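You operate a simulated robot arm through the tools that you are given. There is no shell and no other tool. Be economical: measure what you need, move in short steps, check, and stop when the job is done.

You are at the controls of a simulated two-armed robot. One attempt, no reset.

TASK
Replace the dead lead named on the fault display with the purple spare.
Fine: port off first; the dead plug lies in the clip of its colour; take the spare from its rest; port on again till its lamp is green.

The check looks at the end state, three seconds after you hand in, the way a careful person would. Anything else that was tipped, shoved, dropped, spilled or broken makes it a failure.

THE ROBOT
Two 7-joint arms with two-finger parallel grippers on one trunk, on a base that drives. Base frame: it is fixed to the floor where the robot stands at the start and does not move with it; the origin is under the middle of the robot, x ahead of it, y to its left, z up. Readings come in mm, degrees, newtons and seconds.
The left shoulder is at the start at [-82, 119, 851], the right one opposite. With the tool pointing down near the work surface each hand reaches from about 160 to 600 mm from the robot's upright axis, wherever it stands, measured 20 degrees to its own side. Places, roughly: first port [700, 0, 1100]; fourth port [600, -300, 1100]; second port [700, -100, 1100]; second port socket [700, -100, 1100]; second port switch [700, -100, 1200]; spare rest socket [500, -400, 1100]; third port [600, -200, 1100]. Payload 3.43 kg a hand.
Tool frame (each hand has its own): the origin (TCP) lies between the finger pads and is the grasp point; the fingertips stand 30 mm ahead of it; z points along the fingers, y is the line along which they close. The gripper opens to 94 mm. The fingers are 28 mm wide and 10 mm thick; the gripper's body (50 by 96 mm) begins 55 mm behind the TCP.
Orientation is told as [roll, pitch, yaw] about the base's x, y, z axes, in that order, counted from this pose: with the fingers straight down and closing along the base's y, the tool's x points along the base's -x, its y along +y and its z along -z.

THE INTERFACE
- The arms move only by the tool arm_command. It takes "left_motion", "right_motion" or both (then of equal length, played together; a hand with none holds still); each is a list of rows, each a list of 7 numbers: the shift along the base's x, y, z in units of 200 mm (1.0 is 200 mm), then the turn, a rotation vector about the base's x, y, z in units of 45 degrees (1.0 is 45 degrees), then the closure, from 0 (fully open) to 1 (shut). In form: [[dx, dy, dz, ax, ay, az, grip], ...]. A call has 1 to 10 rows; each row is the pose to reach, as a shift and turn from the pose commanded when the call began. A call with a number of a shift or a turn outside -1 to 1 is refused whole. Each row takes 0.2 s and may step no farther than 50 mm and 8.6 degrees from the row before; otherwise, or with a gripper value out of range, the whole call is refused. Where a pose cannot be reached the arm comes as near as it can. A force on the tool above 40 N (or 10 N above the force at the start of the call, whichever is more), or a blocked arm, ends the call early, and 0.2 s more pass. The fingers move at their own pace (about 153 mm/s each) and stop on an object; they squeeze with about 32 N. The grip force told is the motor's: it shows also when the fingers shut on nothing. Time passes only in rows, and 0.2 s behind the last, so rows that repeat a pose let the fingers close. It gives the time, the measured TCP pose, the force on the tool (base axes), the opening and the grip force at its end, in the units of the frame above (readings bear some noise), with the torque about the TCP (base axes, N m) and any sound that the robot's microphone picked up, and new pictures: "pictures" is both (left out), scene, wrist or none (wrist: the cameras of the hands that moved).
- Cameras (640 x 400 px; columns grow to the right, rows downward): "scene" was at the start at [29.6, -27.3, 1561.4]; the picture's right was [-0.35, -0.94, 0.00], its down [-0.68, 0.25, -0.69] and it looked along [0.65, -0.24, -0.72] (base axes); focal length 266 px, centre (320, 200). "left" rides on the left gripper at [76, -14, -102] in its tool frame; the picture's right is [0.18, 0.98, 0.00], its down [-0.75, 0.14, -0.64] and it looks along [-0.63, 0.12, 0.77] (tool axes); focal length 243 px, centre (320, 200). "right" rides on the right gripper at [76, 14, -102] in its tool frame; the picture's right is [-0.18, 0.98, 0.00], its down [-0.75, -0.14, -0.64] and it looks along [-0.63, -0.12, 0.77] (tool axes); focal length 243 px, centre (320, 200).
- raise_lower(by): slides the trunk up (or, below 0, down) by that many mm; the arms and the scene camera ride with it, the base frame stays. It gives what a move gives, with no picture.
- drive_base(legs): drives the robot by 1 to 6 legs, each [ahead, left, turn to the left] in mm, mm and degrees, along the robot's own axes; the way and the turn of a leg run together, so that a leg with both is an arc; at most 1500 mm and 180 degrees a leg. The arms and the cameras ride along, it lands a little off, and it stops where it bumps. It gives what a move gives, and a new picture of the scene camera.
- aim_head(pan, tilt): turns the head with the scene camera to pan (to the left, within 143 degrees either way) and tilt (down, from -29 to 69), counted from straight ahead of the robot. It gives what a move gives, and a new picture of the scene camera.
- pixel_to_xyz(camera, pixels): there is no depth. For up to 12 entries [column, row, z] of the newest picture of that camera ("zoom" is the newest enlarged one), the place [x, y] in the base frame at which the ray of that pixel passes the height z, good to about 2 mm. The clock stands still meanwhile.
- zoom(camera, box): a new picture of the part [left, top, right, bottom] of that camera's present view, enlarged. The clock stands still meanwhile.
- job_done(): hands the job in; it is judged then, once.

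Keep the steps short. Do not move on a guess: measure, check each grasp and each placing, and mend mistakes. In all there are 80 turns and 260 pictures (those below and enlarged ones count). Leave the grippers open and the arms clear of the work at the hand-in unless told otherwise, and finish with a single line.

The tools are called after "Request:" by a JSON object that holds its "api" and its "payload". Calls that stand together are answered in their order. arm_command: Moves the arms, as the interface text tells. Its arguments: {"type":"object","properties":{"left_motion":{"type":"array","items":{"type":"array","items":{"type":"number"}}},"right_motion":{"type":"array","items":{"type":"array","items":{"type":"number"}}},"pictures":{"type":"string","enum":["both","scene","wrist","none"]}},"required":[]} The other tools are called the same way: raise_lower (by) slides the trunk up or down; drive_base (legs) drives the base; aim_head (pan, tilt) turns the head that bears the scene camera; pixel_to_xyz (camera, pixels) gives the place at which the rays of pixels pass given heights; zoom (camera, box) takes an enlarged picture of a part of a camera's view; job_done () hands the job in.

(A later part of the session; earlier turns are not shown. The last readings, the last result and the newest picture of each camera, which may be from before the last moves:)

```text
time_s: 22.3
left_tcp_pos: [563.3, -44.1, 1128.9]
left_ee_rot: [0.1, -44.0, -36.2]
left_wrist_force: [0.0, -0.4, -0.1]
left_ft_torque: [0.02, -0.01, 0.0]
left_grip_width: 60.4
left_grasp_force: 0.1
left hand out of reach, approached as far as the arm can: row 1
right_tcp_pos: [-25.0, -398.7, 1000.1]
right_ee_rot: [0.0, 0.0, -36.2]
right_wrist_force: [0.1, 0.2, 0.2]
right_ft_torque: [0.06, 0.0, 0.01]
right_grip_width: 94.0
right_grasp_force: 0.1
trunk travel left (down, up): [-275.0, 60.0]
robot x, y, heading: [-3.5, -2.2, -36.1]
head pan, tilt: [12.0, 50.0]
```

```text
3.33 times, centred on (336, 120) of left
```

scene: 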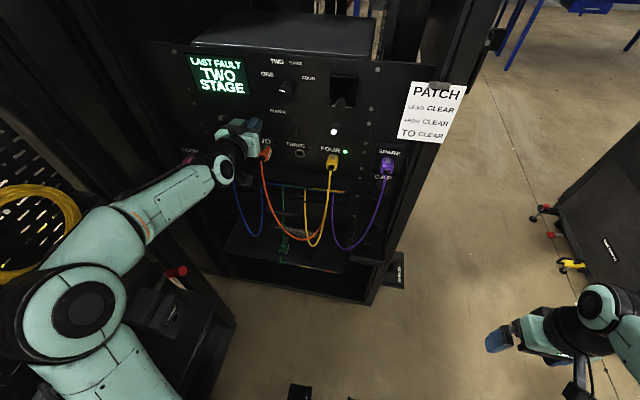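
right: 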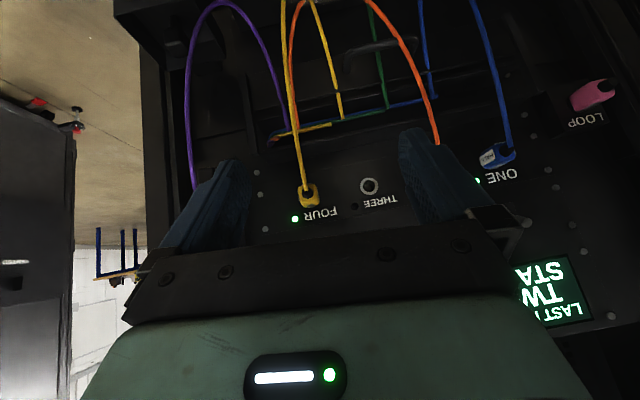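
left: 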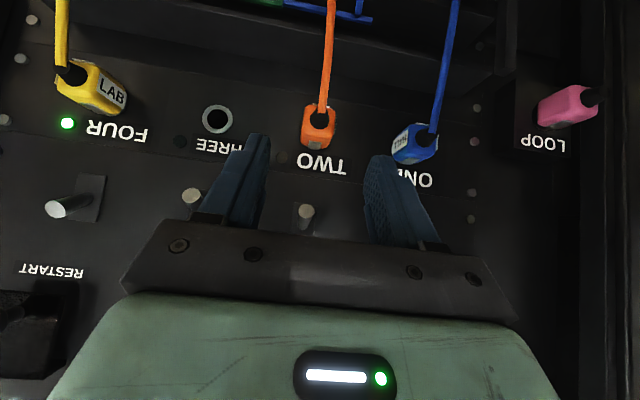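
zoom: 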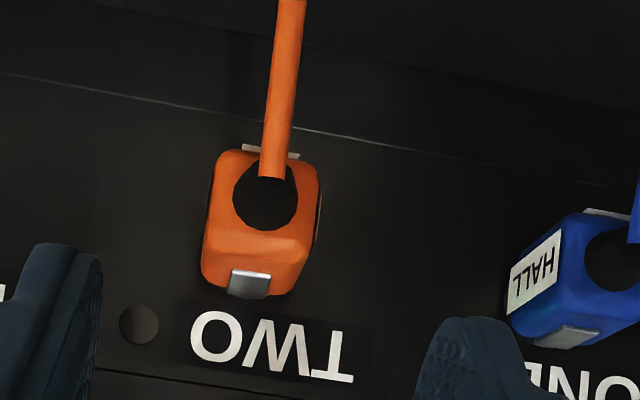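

Plug two: about 28 mm square, front face at f≈553, centre l≈298, z≈1056. Grip the upper half so the fingers will clear the clip ribs later. Approach with open fingers.

Request:
{"api": "arm_command", "payload": {"left_motion": [[0.1, -0.07, -0.08, 0, 0, 0, 0.36], [0.2, -0.145, -0.15, 0, 0, 0, 0.36], [0.31, -0.223, -0.23, 0, 0, 0, 0.36]], "pictures": "both"}}

Request:
{"api": "zoom", "payload": {"camera": "left", "box": [200, 40, 456, 200]}}

Request:
{"api": "zoom", "payload": {"camera": "scene", "box": [200, 110, 320, 185]}}

```text
time_s: 23.1
left_tcp_pos: [627.9, -88.8, 1082.3]
left_ee_rot: [0.1, -44.1, -36.0]
left_wrist_force: [0.4, 0.4, 0.1]
left_ft_torque: [-0.01, 0.05, -0.02]
left_grip_width: 60.2
left_grasp_force: 0.1
right_tcp_pos: [-24.1, -398.8, 1000.1]
right_ee_rot: [0.0, -0.1, -36.1]
right_wrist_force: [0.5, -0.7, -0.3]
right_ft_torque: [-0.01, 0.05, 0.0]
right_grip_width: 94.1
right_grasp_force: 0.1
trunk travel left (down, up): [-275.0, 60.0]
robot x, y, heading: [0.6, -1.1, -36.3]
head pan, tilt: [12.0, 50.0]
```

scene: 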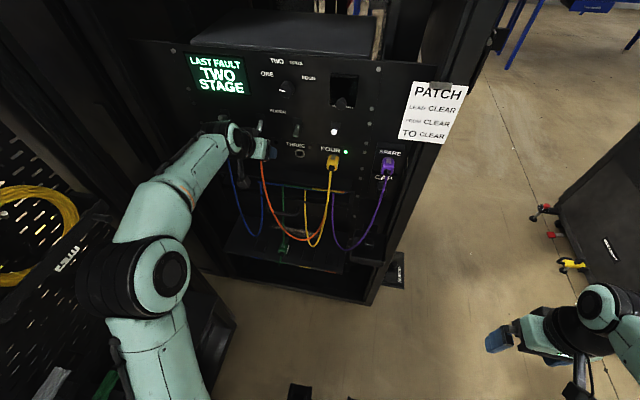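
left: 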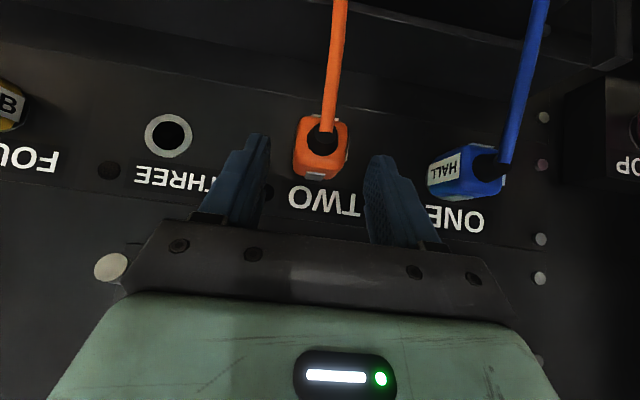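

```text
2.50 times, centred on (328, 120) of left
```

zoom: 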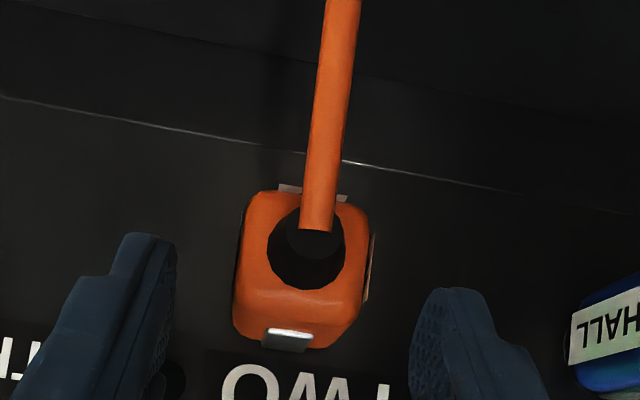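

```text
5.33 times, centred on (260, 148) of scene
```

zoom: 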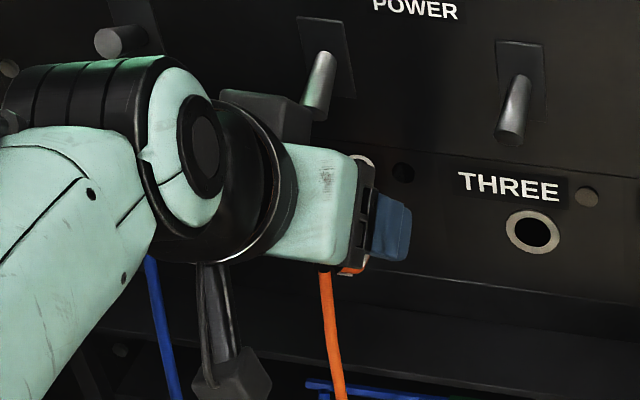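

Fingers straddle the plug evenly. Close the grip and hold.

Request:
{"api": "arm_command", "payload": {"left_motion": [[0, 0, 0, 0, 0, 0, 0.6], [0, 0, 0, 0, 0, 0, 1], [0, 0, 0, 0, 0, 0, 1]], "pictures": "wrist"}}

```text
time_s: 23.9
left_tcp_pos: [626.9, -87.9, 1082.1]
left_ee_rot: [0.0, -44.1, -36.2]
left_wrist_force: [-1.3, 0.7, -0.4]
left_ft_torque: [0.01, -0.03, -0.12]
left_grip_width: 29.3
left_grasp_force: 32.0
right_tcp_pos: [-25.1, -397.9, 999.5]
right_ee_rot: [0.0, -0.1, -36.3]
right_wrist_force: [0.4, -0.4, 0.2]
right_ft_torque: [0.03, 0.02, 0.02]
right_grip_width: 94.1
right_grasp_force: 0.0
trunk travel left (down, up): [-275.0, 60.0]
robot x, y, heading: [0.5, 2.2, -36.2]
head pan, tilt: [12.0, 50.0]
```

left: 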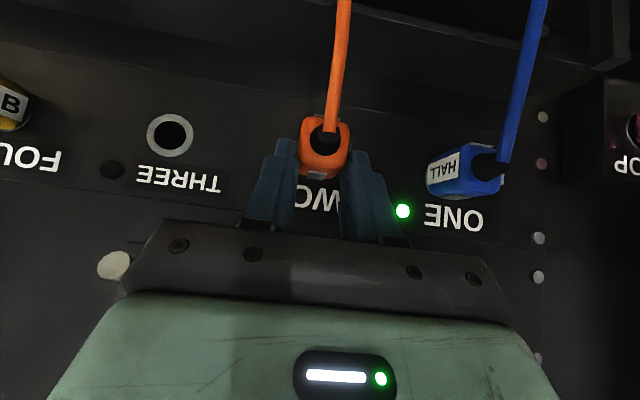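

Held at 29 mm. Pull straight out along the port axis, slowly.

Request:
{"api": "arm_command", "payload": {"left_motion": [[-0.02, 0.0146, 0, 0, 0, 0, 1], [-0.04, 0.029, 0, 0, 0, 0, 1], [-0.08, 0.0586, 0, 0, 0, 0, 1], [-0.12, 0.088, 0, 0, 0, 0, 1], [-0.18, 0.132, 0, 0, 0, 0, 1], [-0.26, 0.19, 0, 0, 0, 0, 1]], "pictures": "both"}}

```text
time_s: 25.3
left_tcp_pos: [571.4, -51.0, 1084.3]
left_ee_rot: [0.0, -44.1, -36.2]
left_wrist_force: [-0.7, 0.5, -1.4]
left_ft_torque: [0.05, 0.03, 0.02]
left_grip_width: 29.1
left_grasp_force: 31.9
right_tcp_pos: [-25.0, -396.9, 999.7]
right_ee_rot: [-0.1, 0.0, -36.1]
right_wrist_force: [-0.2, 0.0, 0.2]
right_ft_torque: [0.01, 0.01, -0.01]
right_grip_width: 94.0
right_grasp_force: 0.0
trunk travel left (down, up): [-275.0, 60.0]
robot x, y, heading: [0.9, -2.9, -36.2]
head pan, tilt: [12.0, 50.0]
```

scene: 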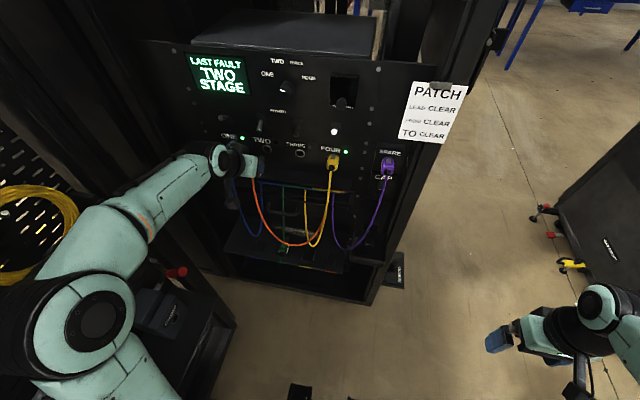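
left: 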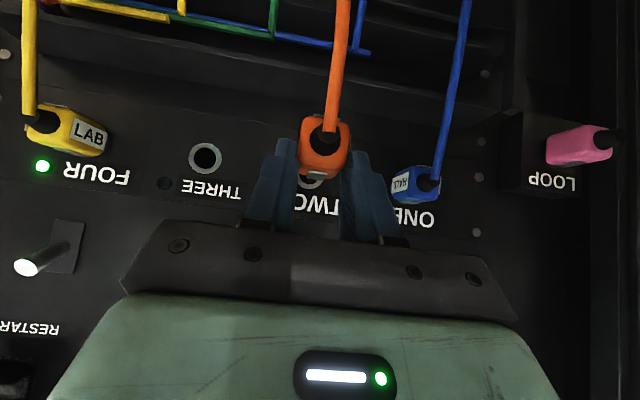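

The plug is out, sockets two's hole visible. Carry it back and to the right, then down toward the orange clip, keeping in front of the other cables.

Request:
{"api": "arm_command", "payload": {"left_motion": [[-0.16, 0.118, 0, 0, 0, 0, 1], [-0.323, 0.236, 0, 0, 0, 0, 1], [-0.435, 0.083, -0.11, 0, 0, 0, 1], [-0.546, -0.069, -0.22, 0, 0, 0, 1], [-0.658, -0.222, -0.33, 0, 0, 0, 1], [-0.77, -0.375, -0.44, 0, 0, 0, 1], [-0.881, -0.528, -0.55, 0, 0, 0, 1], [-0.993, -0.68, -0.66, 0, 0, 0, 1]], "pictures": "both"}}

Request:
{"api": "zoom", "payload": {"camera": "scene", "box": [200, 120, 440, 310]}}

```text
time_s: 27.1
left_tcp_pos: [373.7, -187.6, 952.9]
left_ee_rot: [0.2, -44.1, -36.1]
left_wrist_force: [-0.9, -0.1, -1.3]
left_ft_torque: [0.0, -0.02, -0.02]
left_grip_width: 29.3
left_grasp_force: 32.0
right_tcp_pos: [-25.2, -398.9, 999.3]
right_ee_rot: [0.0, 0.0, -36.1]
right_wrist_force: [-0.4, 0.0, 0.4]
right_ft_torque: [0.02, 0.0, -0.01]
right_grip_width: 94.1
right_grasp_force: 0.0
trunk travel left (down, up): [-275.0, 60.0]
robot x, y, heading: [3.2, 1.7, -36.2]
head pan, tilt: [12.0, 50.0]
```

scene: 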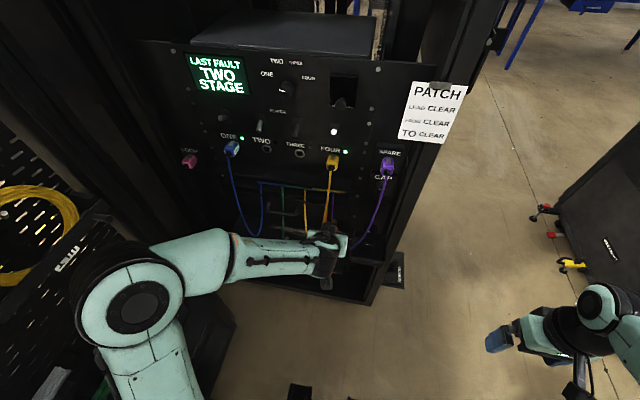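
left: 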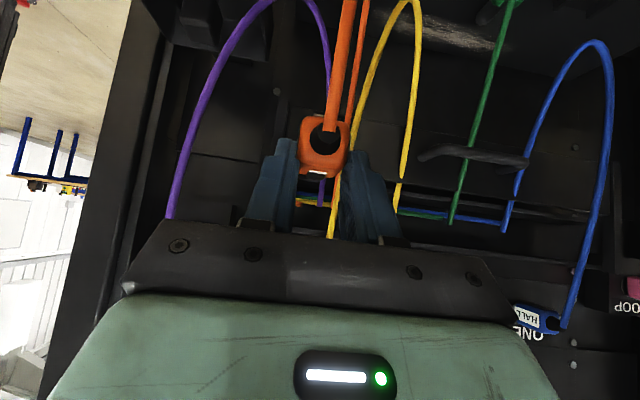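

```text
2.11 times, centred on (320, 215) of scene
```

zoom: 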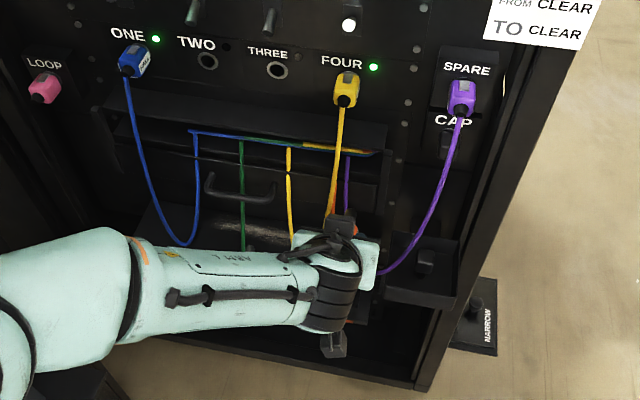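

Plug held level. Descend in front of the clip, then look at tray from the scene camera.

Request:
{"api": "arm_command", "payload": {"left_motion": [[0.02, -0.012, -0.2, 0, 0, 0, 1], [0.03, -0.02, -0.4, 0, 0, 0, 1], [0.05, -0.035, -0.6, 0, 0, 0, 1], [0.07, -0.05, -0.8, 0, 0, 0, 1], [0.07, -0.05, -0.94, 0, 0, 0, 1]], "pictures": "both"}}

Request:
{"api": "zoom", "payload": {"camera": "scene", "box": [260, 190, 420, 290]}}

```text
time_s: 28.3
left_tcp_pos: [387.8, -195.8, 764.2]
left_ee_rot: [0.0, -44.2, -36.0]
left_wrist_force: [0.5, 0.1, -1.0]
left_ft_torque: [-0.01, 0.03, 0.02]
left_grip_width: 29.2
left_grasp_force: 32.0
right_tcp_pos: [-25.4, -397.0, 998.5]
right_ee_rot: [0.1, -0.1, -36.1]
right_wrist_force: [0.7, 0.2, 0.0]
right_ft_torque: [-0.03, -0.01, 0.01]
right_grip_width: 94.1
right_grasp_force: 0.0
trunk travel left (down, up): [-275.0, 60.0]
robot x, y, heading: [1.5, -0.3, -36.2]
head pan, tilt: [12.0, 50.0]
```

scene: 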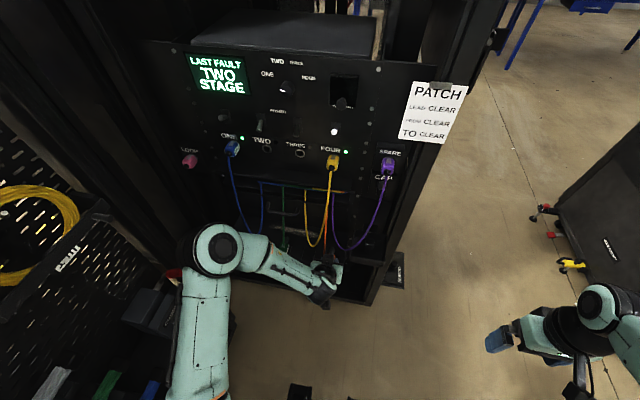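
left: 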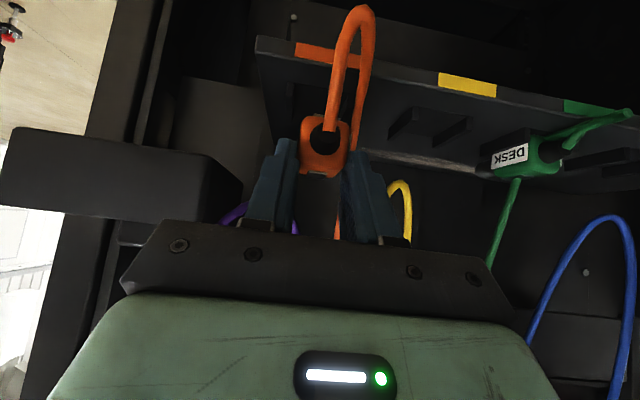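

```text
4.00 times, centred on (340, 240) of scene
```

zoom: 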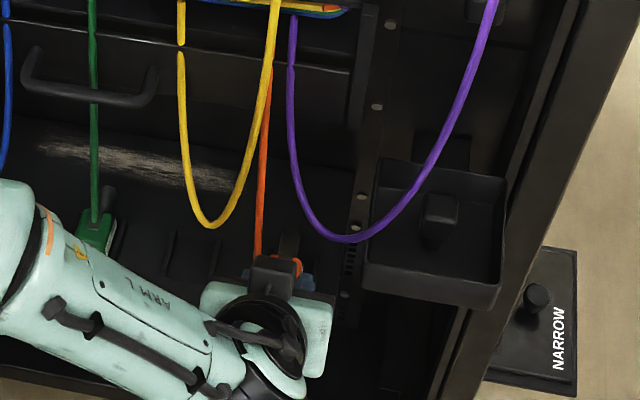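

Clear view of the tray front. Zoom to measure the clips and green plug as reference.

Request:
{"api": "zoom", "payload": {"camera": "left", "box": [240, 0, 640, 250]}}

Request:
{"api": "pixel_to_xyz", "payload": {"camera": "left", "pixels": [[298, 42, 680], [498, 84, 680], [438, 71, 680], [566, 100, 680], [298, 42, 670], [438, 71, 670]]}}

```text
1.60 times, centred on (440, 125) of left
```

zoom: 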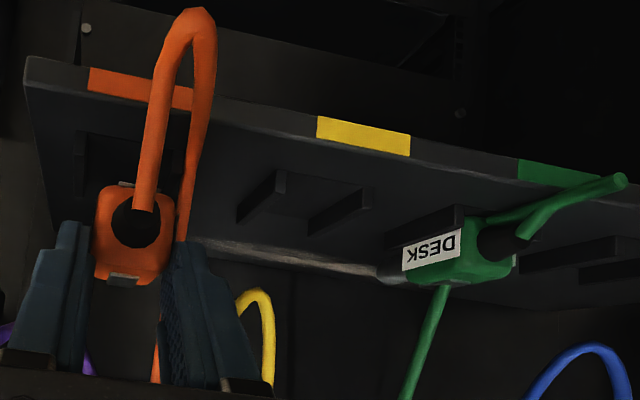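

```text
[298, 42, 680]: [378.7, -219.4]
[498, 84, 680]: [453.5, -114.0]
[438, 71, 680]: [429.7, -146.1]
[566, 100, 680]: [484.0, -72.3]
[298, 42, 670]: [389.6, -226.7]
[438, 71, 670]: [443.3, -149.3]
```

Request:
{"api": "pixel_to_xyz", "payload": {"camera": "left", "pixels": [[419.4, 107.5, 680], [471, 119, 680], [388, 139, 680], [434, 147, 680], [419.4, 107.5, 690], [471, 119, 690], [388, 139, 690], [434, 147, 690], [567, 155, 700], [534, 170, 700], [492, 166, 700], [318, 145, 737]]}}

```text
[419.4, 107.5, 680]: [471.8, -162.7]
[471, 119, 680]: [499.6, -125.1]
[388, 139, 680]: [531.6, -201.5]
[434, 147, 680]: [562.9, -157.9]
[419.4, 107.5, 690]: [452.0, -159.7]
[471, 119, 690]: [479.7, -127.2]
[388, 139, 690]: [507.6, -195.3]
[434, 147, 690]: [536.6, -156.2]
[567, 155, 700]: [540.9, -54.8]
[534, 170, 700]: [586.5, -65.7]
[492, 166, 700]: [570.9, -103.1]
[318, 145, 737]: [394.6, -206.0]
```

Clip centre for orange ≈ local (489,70), rib tops ≈ z 690. Move the plug forward 46 mm above the clip, then down part way.

Request:
{"api": "arm_command", "payload": {"left_motion": [[0.093, -0.068, 0, 0, 0, 0, 1], [0.186, -0.136, 0, 0, 0, 0, 1], [0.186, -0.136, -0.06, 0, 0, 0, 1], [0.186, -0.136, -0.11, 0, 0, 0, 1]], "pictures": "both"}}

Request:
{"api": "zoom", "payload": {"camera": "left", "box": [220, 0, 540, 200]}}

Request:
{"api": "zoom", "payload": {"camera": "scene", "box": [280, 210, 380, 290]}}

```text
time_s: 29.3
left_tcp_pos: [423.6, -223.6, 741.2]
left_ee_rot: [0.1, -44.1, -36.3]
left_wrist_force: [0.2, -1.2, -1.2]
left_ft_torque: [0.02, 0.02, -0.01]
left_grip_width: 29.1
left_grasp_force: 31.7
right_tcp_pos: [-25.4, -397.9, 1000.4]
right_ee_rot: [0.0, 0.0, -36.1]
right_wrist_force: [0.7, -0.3, 0.2]
right_ft_torque: [0.06, 0.02, 0.0]
right_grip_width: 94.0
right_grasp_force: 0.1
trunk travel left (down, up): [-275.0, 60.0]
robot x, y, heading: [2.8, 1.4, -36.1]
head pan, tilt: [12.0, 50.0]
```

scene: 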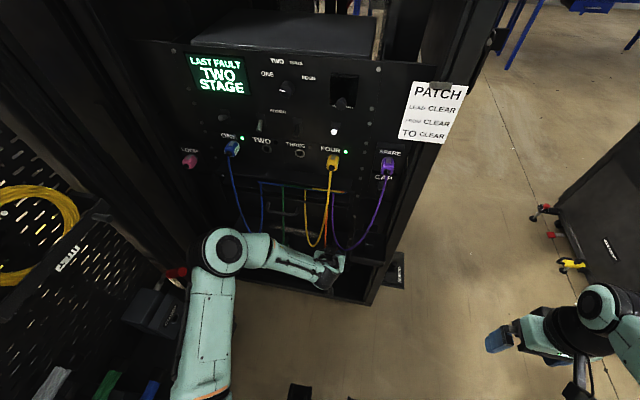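
left: 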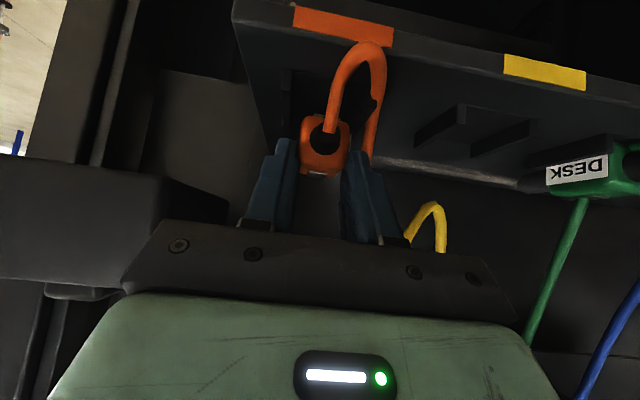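

```text
2.00 times, centred on (380, 100) of left
```

zoom: 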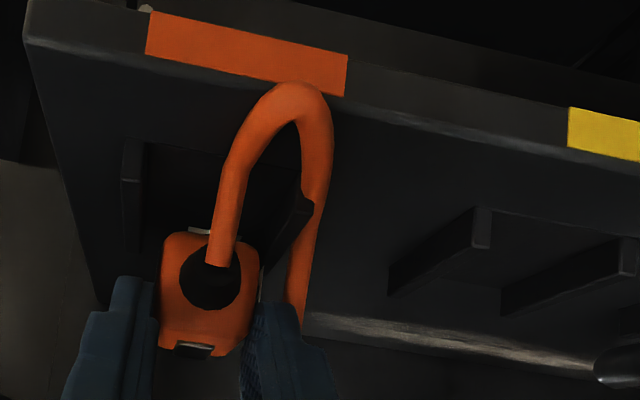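

```text
5.00 times, centred on (330, 250) of scene
```

zoom: 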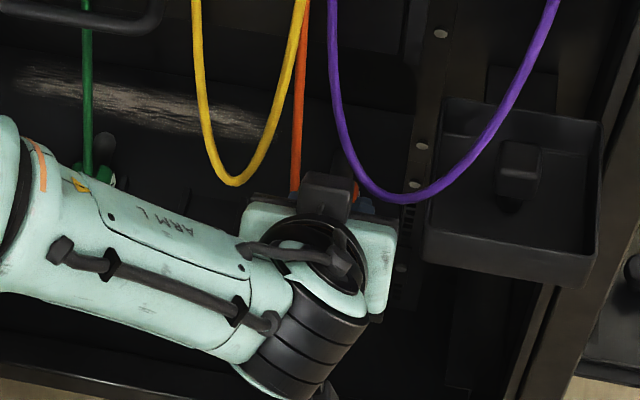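

Both orange clip ribs are visible. Measure their lateral positions.

Request:
{"api": "pixel_to_xyz", "payload": {"camera": "left", "pixels": [[283, 70, 680], [292, 70, 680], [372, 88, 680], [283, 104, 692], [376, 102, 692], [282, 95, 692], [367, 6, 680], [295, 6, 680]]}}

```text
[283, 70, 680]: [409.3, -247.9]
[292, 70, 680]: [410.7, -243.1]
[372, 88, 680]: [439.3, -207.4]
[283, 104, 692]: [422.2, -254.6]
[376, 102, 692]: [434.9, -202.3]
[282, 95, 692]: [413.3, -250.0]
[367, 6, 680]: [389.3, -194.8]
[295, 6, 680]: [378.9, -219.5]
```

Adjust 8 mm back, 1 mm right, and lower slowly towards contact.

Request:
{"api": "arm_command", "payload": {"left_motion": [[-0.037, 0.021, 0, 0, 0, 0, 1], [-0.037, 0.021, -0.04, 0, 0, 0, 1], [-0.037, 0.021, -0.07, 0, 0, 0, 1], [-0.037, 0.021, -0.09, 0, 0, 0, 1]], "pictures": "wrist"}}

Request:
{"api": "zoom", "payload": {"camera": "left", "box": [220, 0, 540, 200]}}

```text
time_s: 30.3
left_tcp_pos: [419.9, -221.7, 731.5]
left_ee_rot: [0.2, -45.2, -36.3]
left_wrist_force: [-2.8, 2.3, 11.9]
left_ft_torque: [0.07, 0.05, -0.02]
left_grip_width: 29.2
left_grasp_force: 31.9
right_tcp_pos: [-24.3, -396.8, 999.6]
right_ee_rot: [0.1, -0.1, -36.1]
right_wrist_force: [0.7, 0.0, -0.2]
right_ft_torque: [0.01, 0.05, -0.03]
right_grip_width: 94.4
right_grasp_force: 0.1
trunk travel left (down, up): [-275.0, 60.0]
robot x, y, heading: [1.3, 0.8, -36.4]
head pan, tilt: [12.0, 50.0]
stopped in row 4 (left hand): the force on the tool passed its limit at 45 N (the readings are from after the stop); the commanded pose is now the measured one
```

left: 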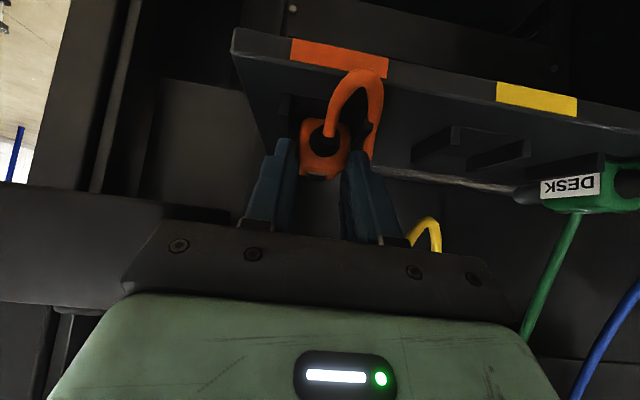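

```text
2.00 times, centred on (380, 100) of left
```

zoom: 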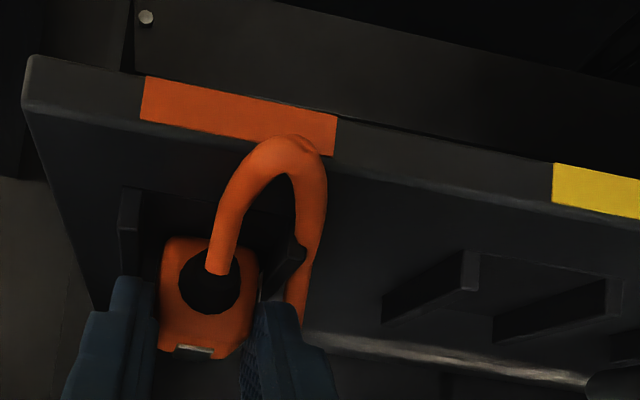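

Fingers rest on the rib tops (≈z 700, ribs ~20 mm high); the plug is between ribs with ~10 mm under it. Ease up 1 mm and open the fingers to let it settle into the clip.

Request:
{"api": "arm_command", "payload": {"left_motion": [[0, 0, 0.005, 0, 0, 0, 1], [0, 0, 0.005, 0, 0, 0, 0.52], [0, 0, 0.005, 0, 0, 0, 0.45], [0, 0, 0.005, 0, 0, 0, 0.45]], "pictures": "both"}}

Request:
{"api": "zoom", "payload": {"camera": "left", "box": [220, 0, 540, 200]}}

```text
time_s: 31.3
left_tcp_pos: [419.6, -220.7, 731.6]
left_ee_rot: [0.1, -45.1, -36.1]
left_wrist_force: [7.3, 11.6, 15.6]
left_ft_torque: [-0.04, -0.19, 0.14]
left_grip_width: 43.9
left_grasp_force: 0.0
right_tcp_pos: [-23.1, -396.3, 1000.3]
right_ee_rot: [0.0, 0.0, -36.2]
right_wrist_force: [0.7, -1.0, 0.1]
right_ft_torque: [0.0, 0.0, -0.02]
right_grip_width: 94.0
right_grasp_force: 0.1
trunk travel left (down, up): [-275.0, 60.0]
robot x, y, heading: [-1.7, -2.5, -35.9]
head pan, tilt: [12.0, 50.0]
```

scene: 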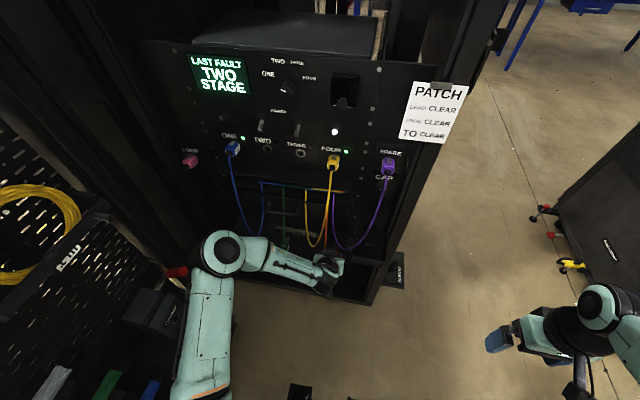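
left: 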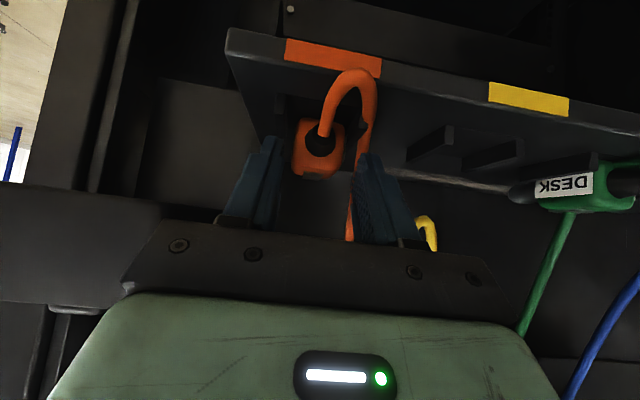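

```text
2.00 times, centred on (380, 100) of left
```

zoom: 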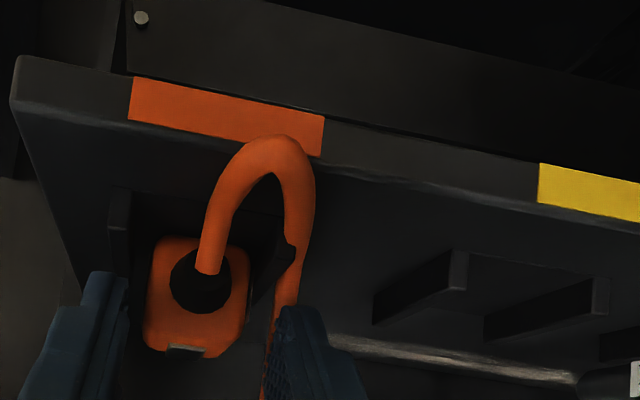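

The plug stays put, released, seated between ribs. There is a sideways 14 N on the hand (finger pressing something), so I relax the opening slightly and lift straight up in small steps.

Request:
{"api": "arm_command", "payload": {"left_motion": [[0, 0, 0.005, 0, 0, 0, 0.57], [0, 0, 0.02, 0, 0, 0, 0.57], [0, 0, 0.06, 0, 0, 0, 0.57], [0, 0, 0.12, 0, 0, 0, 0.57]], "pictures": "wrist"}}

Request:
{"api": "zoom", "payload": {"camera": "left", "box": [220, 0, 540, 200]}}

```text
time_s: 32.3
left_tcp_pos: [418.5, -220.9, 755.4]
left_ee_rot: [0.3, -44.8, -36.3]
left_wrist_force: [-0.2, 0.1, 0.1]
left_ft_torque: [0.05, 0.02, -0.01]
left_grip_width: 40.4
left_grasp_force: 0.0
right_tcp_pos: [-25.6, -398.3, 1000.4]
right_ee_rot: [0.0, 0.0, -36.1]
right_wrist_force: [-0.7, -0.4, -0.4]
right_ft_torque: [0.02, 0.02, -0.01]
right_grip_width: 93.9
right_grasp_force: 0.0
trunk travel left (down, up): [-275.0, 60.0]
robot x, y, heading: [-2.2, -1.9, -36.6]
head pan, tilt: [12.0, 50.0]
```

left: 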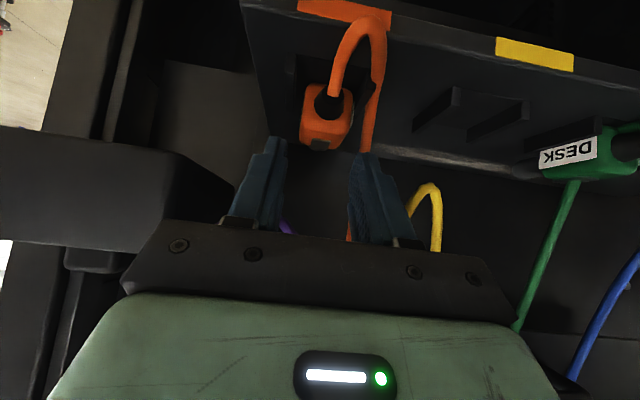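

```text
2.00 times, centred on (380, 100) of left
```

zoom: 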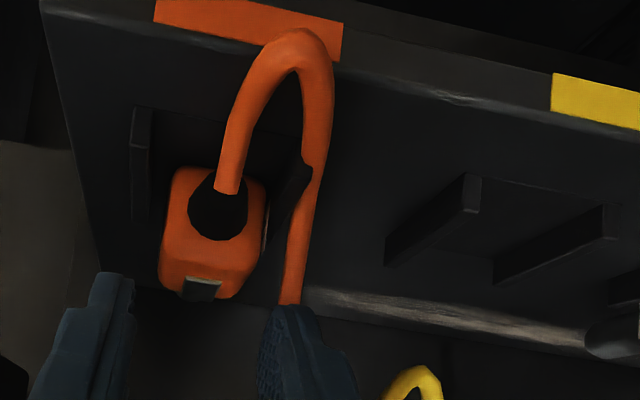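

The plug lies between the orange clip's ribs. Back out and up to view it from above.

Request:
{"api": "arm_command", "payload": {"left_motion": [[-0.1, 0.073, 0.1, 0, 0, 0, 0.57], [-0.2, 0.146, 0.25, 0, 0, 0, 0.57], [-0.3, 0.22, 0.4, 0, 0, 0, 0.5], [-0.4, 0.29, 0.6, 0, 0, 0, 0.36], [-0.5, 0.37, 0.8, 0, 0, 0, 0.36], [-0.45, 0.5, 1.0, 0, 0, 0, 0.36]], "pictures": "scene"}}

Request:
{"api": "zoom", "payload": {"camera": "scene", "box": [260, 200, 420, 300]}}

```text
time_s: 33.7
left_tcp_pos: [329.6, -122.8, 954.2]
left_ee_rot: [0.1, -44.9, -36.4]
left_wrist_force: [0.1, -0.3, -0.1]
left_ft_torque: [-0.01, -0.03, -0.01]
left_grip_width: 60.3
left_grasp_force: 0.1
right_tcp_pos: [-26.3, -396.2, 998.3]
right_ee_rot: [0.0, -0.1, -36.1]
right_wrist_force: [-0.3, -0.2, 0.8]
right_ft_torque: [0.0, -0.05, 0.04]
right_grip_width: 94.1
right_grasp_force: 0.1
trunk travel left (down, up): [-275.0, 60.0]
robot x, y, heading: [-0.2, -3.7, -36.4]
head pan, tilt: [12.0, 50.0]
```

scene: 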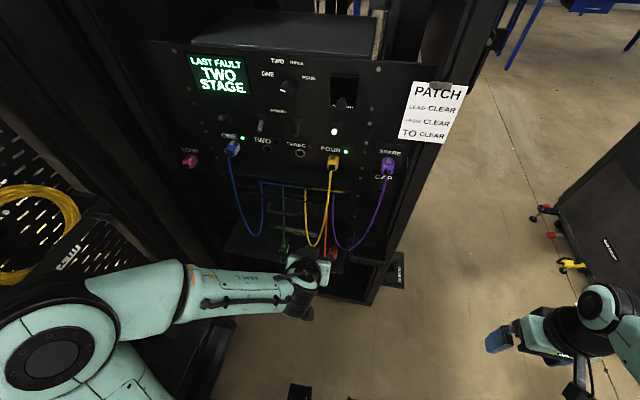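

```text
4.00 times, centred on (340, 250) of scene
```

zoom: 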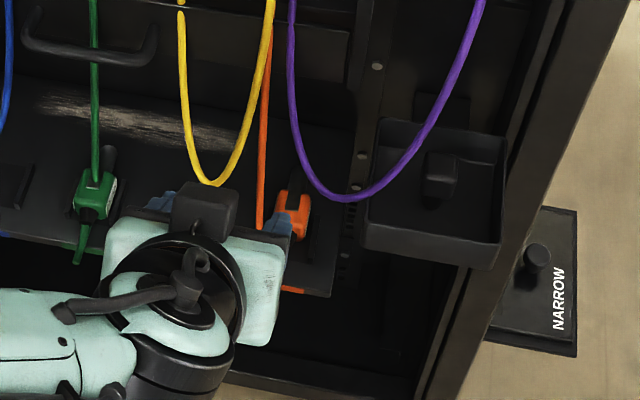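

The orange plug lies in its clip like the green one. Now go to view the spare: up, then right.

Request:
{"api": "arm_command", "payload": {"left_motion": [[0, 0, 0.22, 0, 0, 0, 0.36], [0, 0, 0.45, 0, 0, 0, 0.36], [0, -0.1, 0.65, 0, 0, 0, 0.36], [0, -0.25, 0.83, 0, 0, 0, 0.36], [0.01, -0.48, 0.83, 0, 0, 0, 0.36], [0.038, -0.71, 0.83, 0, 0, 0, 0.36]], "pictures": "both"}}

Request:
{"api": "zoom", "payload": {"camera": "left", "box": [200, 60, 456, 220]}}

```text
time_s: 35.1
left_tcp_pos: [335.5, -265.4, 1122.6]
left_ee_rot: [0.3, -44.9, -36.4]
left_wrist_force: [-0.5, -0.1, -0.4]
left_ft_torque: [-0.01, -0.02, 0.03]
left_grip_width: 60.3
left_grasp_force: 0.0
right_tcp_pos: [-24.9, -399.1, 1000.5]
right_ee_rot: [0.0, 0.1, -36.2]
right_wrist_force: [-0.1, -0.2, -0.5]
right_ft_torque: [-0.01, 0.01, 0.0]
right_grip_width: 94.2
right_grasp_force: 0.0
trunk travel left (down, up): [-275.0, 60.0]
robot x, y, heading: [0.1, 2.8, -36.3]
head pan, tilt: [12.0, 50.0]
```

scene: 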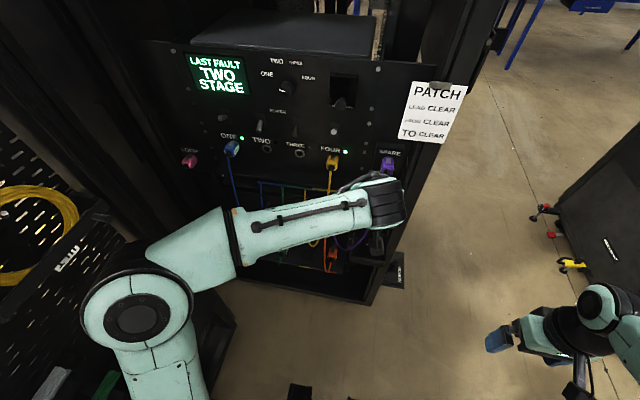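
left: 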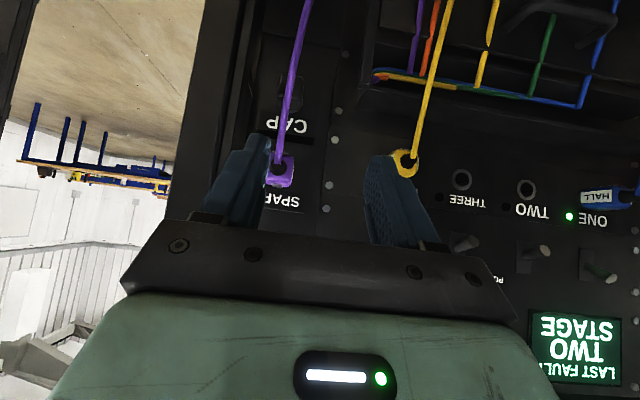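

```text
2.50 times, centred on (328, 140) of left
```

zoom: 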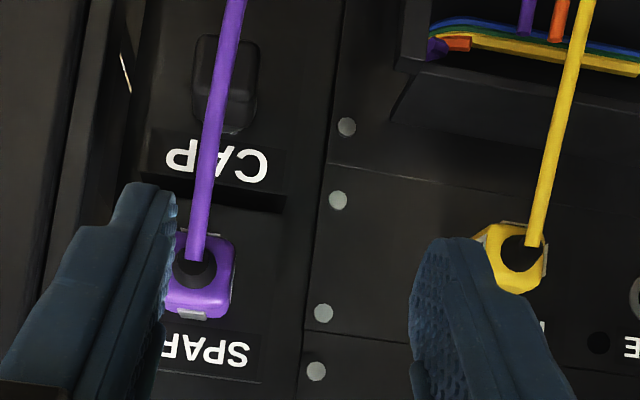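

Spare plug front ≈ local (540,-46), z≈1089. Move closer for an aligned look.

Request:
{"api": "arm_command", "payload": {"left_motion": [[0.067, -0.111, 0.02, 0, 0, 0, 0.36], [0.134, -0.222, 0.04, 0, 0, 0, 0.36], [0.202, -0.334, 0.06, 0, 0, 0, 0.36]], "pictures": "wrist"}}

Request:
{"api": "zoom", "payload": {"camera": "left", "box": [200, 60, 456, 220]}}

```text
time_s: 35.9
left_tcp_pos: [376.8, -333.0, 1131.8]
left_ee_rot: [0.2, -44.9, -36.2]
left_wrist_force: [-0.1, -0.2, -0.5]
left_ft_torque: [0.01, -0.04, -0.01]
left_grip_width: 60.2
left_grasp_force: 0.1
right_tcp_pos: [-24.6, -399.1, 998.7]
right_ee_rot: [0.0, 0.1, -36.1]
right_wrist_force: [0.3, -0.3, -0.7]
right_ft_torque: [0.03, -0.03, 0.0]
right_grip_width: 93.9
right_grasp_force: 0.2
trunk travel left (down, up): [-275.0, 60.0]
robot x, y, heading: [-2.4, -0.7, -36.0]
head pan, tilt: [12.0, 50.0]
```

left: 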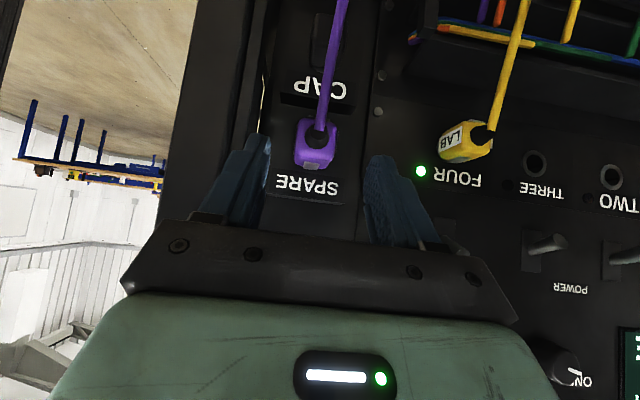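

```text
2.50 times, centred on (328, 140) of left
```

zoom: 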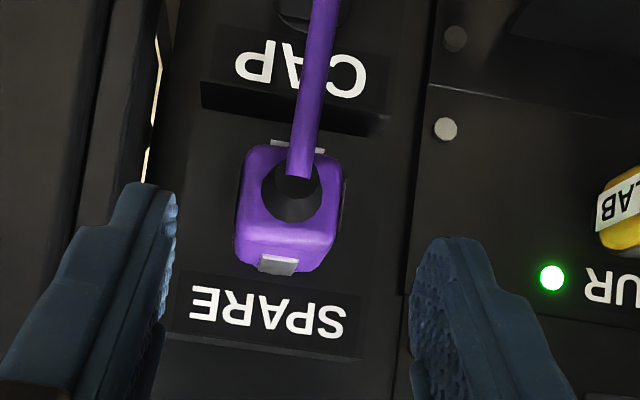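

Spare: front f≈541, l≈-48, z≈1090. Move in with the same relative grip as before.

Request:
{"api": "arm_command", "payload": {"left_motion": [[0.09, -0.068, -0.045, 0, 0, 0, 0.36], [0.179, -0.137, -0.089, 0, 0, 0, 0.36]], "pictures": "wrist"}}

Request:
{"api": "zoom", "payload": {"camera": "left", "box": [200, 40, 456, 200]}}

```text
time_s: 36.5
left_tcp_pos: [411.2, -359.4, 1115.3]
left_ee_rot: [0.2, -44.9, -36.3]
left_wrist_force: [1.0, -0.2, -0.7]
left_ft_torque: [-0.02, 0.02, 0.03]
left_grip_width: 60.1
left_grasp_force: 0.1
right_tcp_pos: [-23.7, -397.3, 1000.4]
right_ee_rot: [0.1, 0.1, -36.2]
right_wrist_force: [-0.2, -0.1, -1.2]
right_ft_torque: [0.01, 0.02, 0.04]
right_grip_width: 94.3
right_grasp_force: 0.1
trunk travel left (down, up): [-275.0, 60.0]
robot x, y, heading: [-2.5, 3.1, -36.1]
head pan, tilt: [12.0, 50.0]
```

left: 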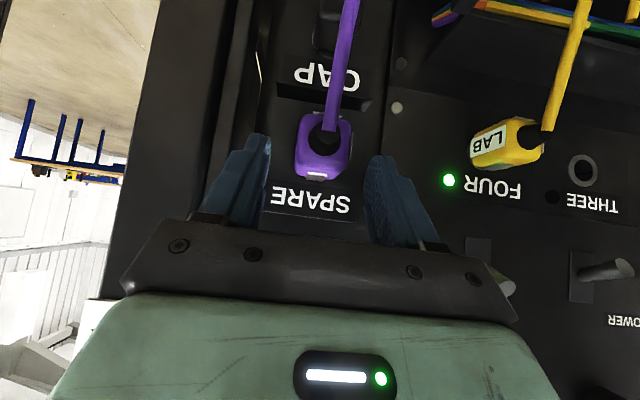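

```text
2.50 times, centred on (328, 120) of left
```

zoom: 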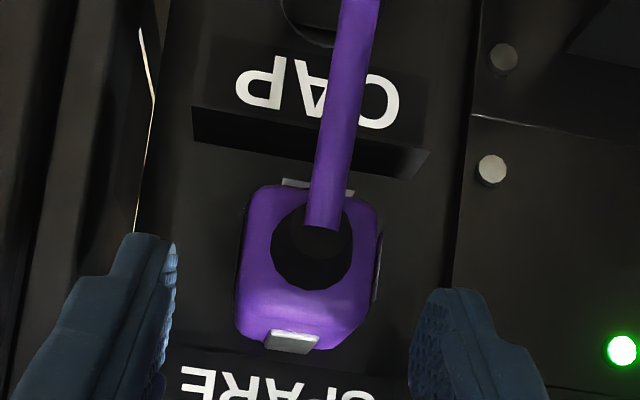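

Nearly identical to the earlier pre-grip picture, plug 1.4 mm to the left. Correct and close.

Request:
{"api": "arm_command", "payload": {"left_motion": [[0.004, 0.0055, 0, 0, 0, 0, 0.36], [0.004, 0.0055, 0, 0, 0, 0, 0.7], [0.004, 0.0055, 0, 0, 0, 0, 1], [0.004, 0.0055, 0, 0, 0, 0, 1]], "pictures": "wrist"}}

Request:
{"api": "zoom", "payload": {"camera": "left", "box": [200, 40, 456, 200]}}

```text
time_s: 37.5
left_tcp_pos: [412.8, -359.1, 1114.1]
left_ee_rot: [0.2, -44.9, -36.3]
left_wrist_force: [-0.8, -3.4, 0.5]
left_ft_torque: [-0.1, 0.06, -0.2]
left_grip_width: 29.2
left_grasp_force: 31.8
right_tcp_pos: [-26.1, -398.3, 999.2]
right_ee_rot: [0.0, -0.1, -36.1]
right_wrist_force: [-0.6, 0.4, 0.6]
right_ft_torque: [0.0, -0.01, 0.01]
right_grip_width: 93.8
right_grasp_force: 0.1
trunk travel left (down, up): [-275.0, 60.0]
robot x, y, heading: [3.8, 2.6, -35.7]
head pan, tilt: [12.0, 50.0]
```

left: 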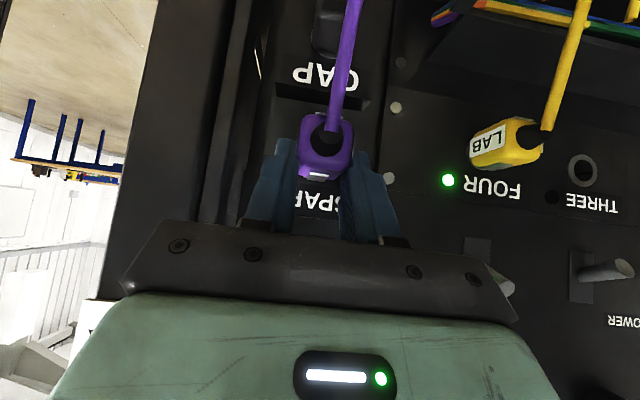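

```text
2.50 times, centred on (328, 120) of left
```

zoom: 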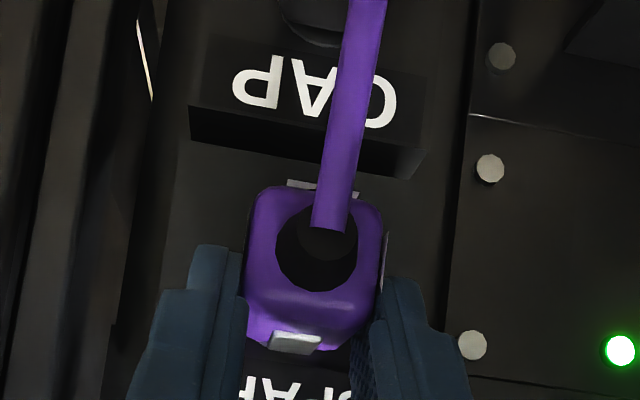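

Held at 29 mm. Pull straight out.

Request:
{"api": "arm_command", "payload": {"left_motion": [[-0.02, 0.0146, 0, 0, 0, 0, 1], [-0.04, 0.029, 0, 0, 0, 0, 1], [-0.08, 0.0586, 0, 0, 0, 0, 1], [-0.14, 0.103, 0, 0, 0, 0, 1], [-0.22, 0.161, 0, 0, 0, 0, 1], [-0.33, 0.242, 0, 0, 0, 0, 1]], "pictures": "wrist"}}

Request:
{"api": "zoom", "payload": {"camera": "left", "box": [200, 40, 456, 200]}}

```text
time_s: 38.9
left_tcp_pos: [348.0, -306.8, 1114.0]
left_ee_rot: [0.2, -44.9, -36.4]
left_wrist_force: [-0.2, -0.5, -0.6]
left_ft_torque: [-0.01, 0.01, -0.03]
left_grip_width: 29.0
left_grasp_force: 32.1
right_tcp_pos: [-25.3, -396.6, 1000.7]
right_ee_rot: [-0.1, 0.1, -36.1]
right_wrist_force: [0.1, 0.1, 0.1]
right_ft_torque: [-0.02, -0.03, -0.02]
right_grip_width: 93.9
right_grasp_force: 0.0
trunk travel left (down, up): [-275.0, 60.0]
robot x, y, heading: [1.2, 0.5, -36.1]
head pan, tilt: [12.0, 50.0]
```

left: 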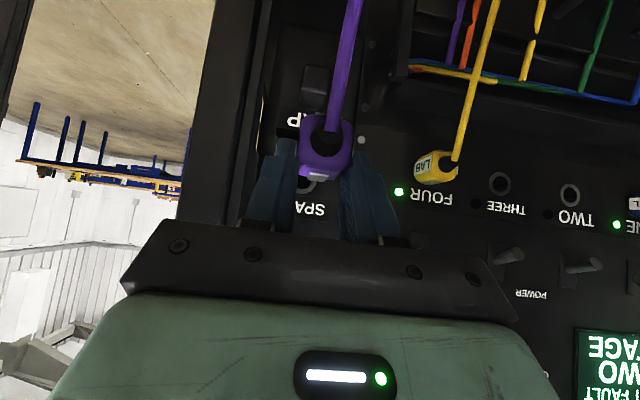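

```text
2.50 times, centred on (328, 120) of left
```

zoom: 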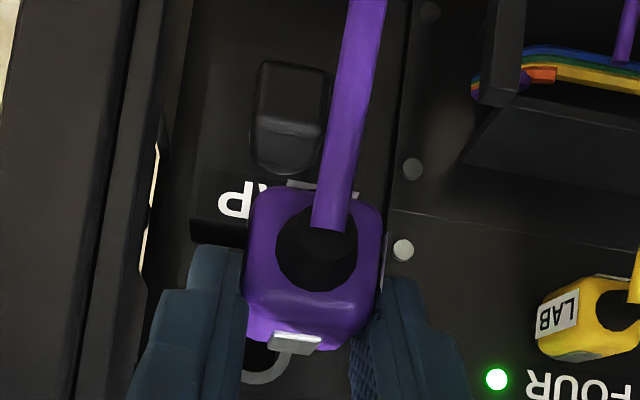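

Spare is out, its rest socket visible behind. Carry it left toward port two, at this distance from the panel.

Request:
{"api": "arm_command", "payload": {"left_motion": [[0.12, 0.163, 0, 0, 0, 0, 1], [0.24, 0.327, 0, 0, 0, 0, 1], [0.36, 0.49, 0, 0, 0, 0, 1], [0.48, 0.654, 0, 0, 0, 0, 1], [0.6, 0.817, 0, 0, 0, 0, 1], [0.7, 0.953, 0, 0, 0, 0, 1]], "pictures": "none"}}

Request:
{"api": "arm_command", "payload": {"left_motion": [[0.1, 0.136, -0.05, 0, 0, 0, 1], [0.2, 0.272, -0.1, 0, 0, 0, 1], [0.3, 0.368, -0.15, 0, 0, 0, 1]], "pictures": "both"}}

Request:
{"api": "zoom", "payload": {"camera": "left", "box": [200, 40, 456, 200]}}

```text
time_s: 40.3
left_tcp_pos: [490.0, -120.6, 1116.5]
left_ee_rot: [0.1, -44.9, -36.3]
left_wrist_force: [0.1, -0.2, -0.6]
left_ft_torque: [0.01, 0.02, 0.01]
left_grip_width: 29.0
left_grasp_force: 32.3
right_tcp_pos: [-25.8, -397.2, 999.5]
right_ee_rot: [0.0, 0.0, -36.0]
right_wrist_force: [-0.5, -0.2, 0.1]
right_ft_torque: [0.0, 0.01, 0.0]
right_grip_width: 94.1
right_grasp_force: 0.0
trunk travel left (down, up): [-275.0, 60.0]
robot x, y, heading: [-1.7, 0.8, -35.9]
head pan, tilt: [12.0, 50.0]
```

```text
time_s: 41.1
left_tcp_pos: [550.0, -42.3, 1084.1]
left_ee_rot: [0.2, -45.0, -36.3]
left_wrist_force: [1.1, 0.7, -1.5]
left_ft_torque: [0.01, 0.03, -0.01]
left_grip_width: 29.2
left_grasp_force: 31.6
right_tcp_pos: [-24.5, -397.1, 999.4]
right_ee_rot: [0.1, 0.0, -36.0]
right_wrist_force: [0.9, 0.3, 0.7]
right_ft_torque: [-0.01, 0.05, 0.02]
right_grip_width: 93.9
right_grasp_force: 0.0
trunk travel left (down, up): [-275.0, 60.0]
robot x, y, heading: [1.4, -0.0, -36.0]
head pan, tilt: [12.0, 50.0]
```

scene: 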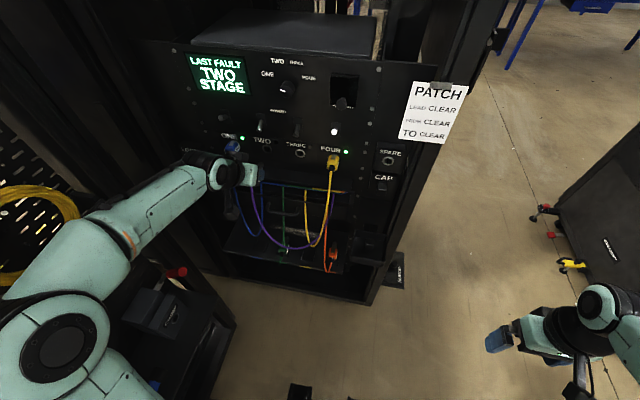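
left: 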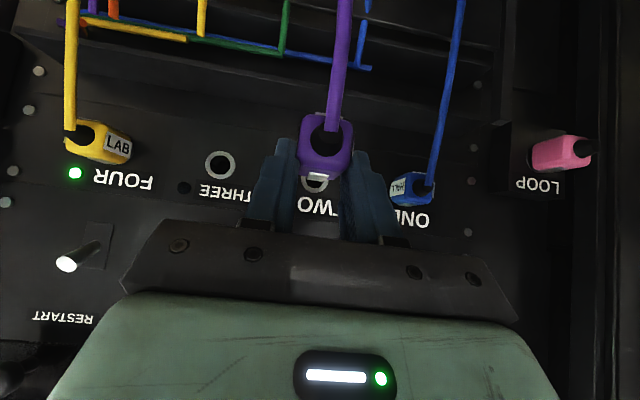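

```text
2.50 times, centred on (328, 120) of left
```

zoom: 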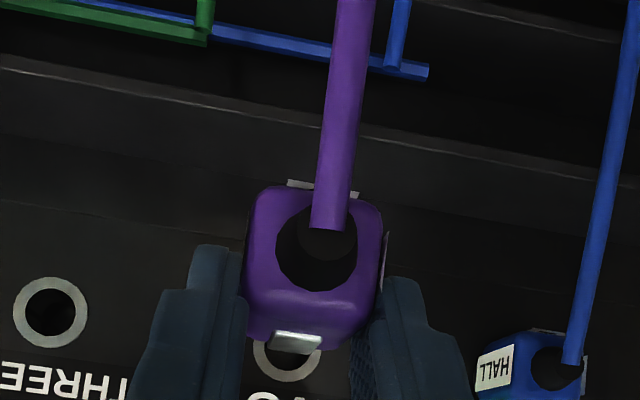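

Now move to the reference pose of the orange pull-out (f≈491, l≈297) and compare the pictures.

Request:
{"api": "arm_command", "payload": {"left_motion": [[0.05, -0.02, 0, 0, 0, 0, 1], [0.108, -0.042, 0, 0, 0, 0, 1], [0.108, -0.042, 0, 0, 0, 0, 1]], "pictures": "wrist"}}

Request:
{"api": "zoom", "payload": {"camera": "left", "box": [180, 100, 436, 260]}}

```text
time_s: 41.9
left_tcp_pos: [569.6, -53.7, 1084.3]
left_ee_rot: [0.2, -44.9, -36.2]
left_wrist_force: [-0.1, -0.5, 0.8]
left_ft_torque: [0.03, 0.07, 0.01]
left_grip_width: 29.1
left_grasp_force: 32.0
right_tcp_pos: [-24.4, -396.3, 1000.9]
right_ee_rot: [0.0, 0.0, -36.0]
right_wrist_force: [-0.2, -0.3, 1.2]
right_ft_torque: [0.0, -0.01, 0.0]
right_grip_width: 94.0
right_grasp_force: 0.1
trunk travel left (down, up): [-275.0, 60.0]
robot x, y, heading: [2.3, -3.1, -36.1]
head pan, tilt: [12.0, 50.0]
```

left: 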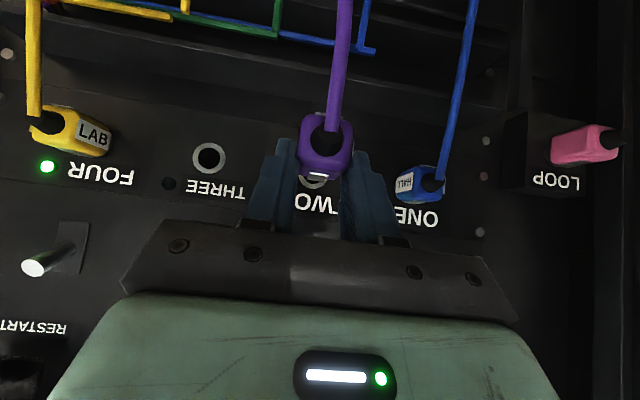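

```text
2.50 times, centred on (308, 180) of left
```

zoom: 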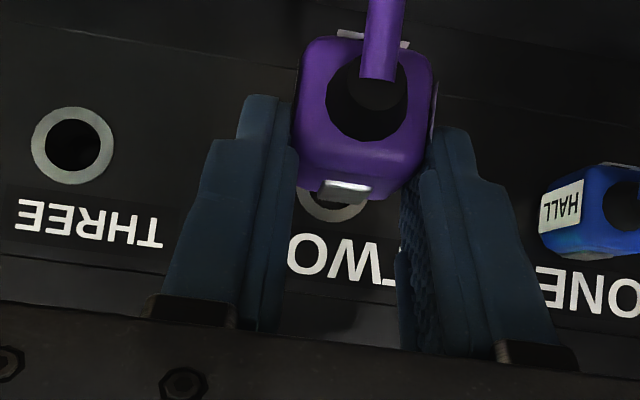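

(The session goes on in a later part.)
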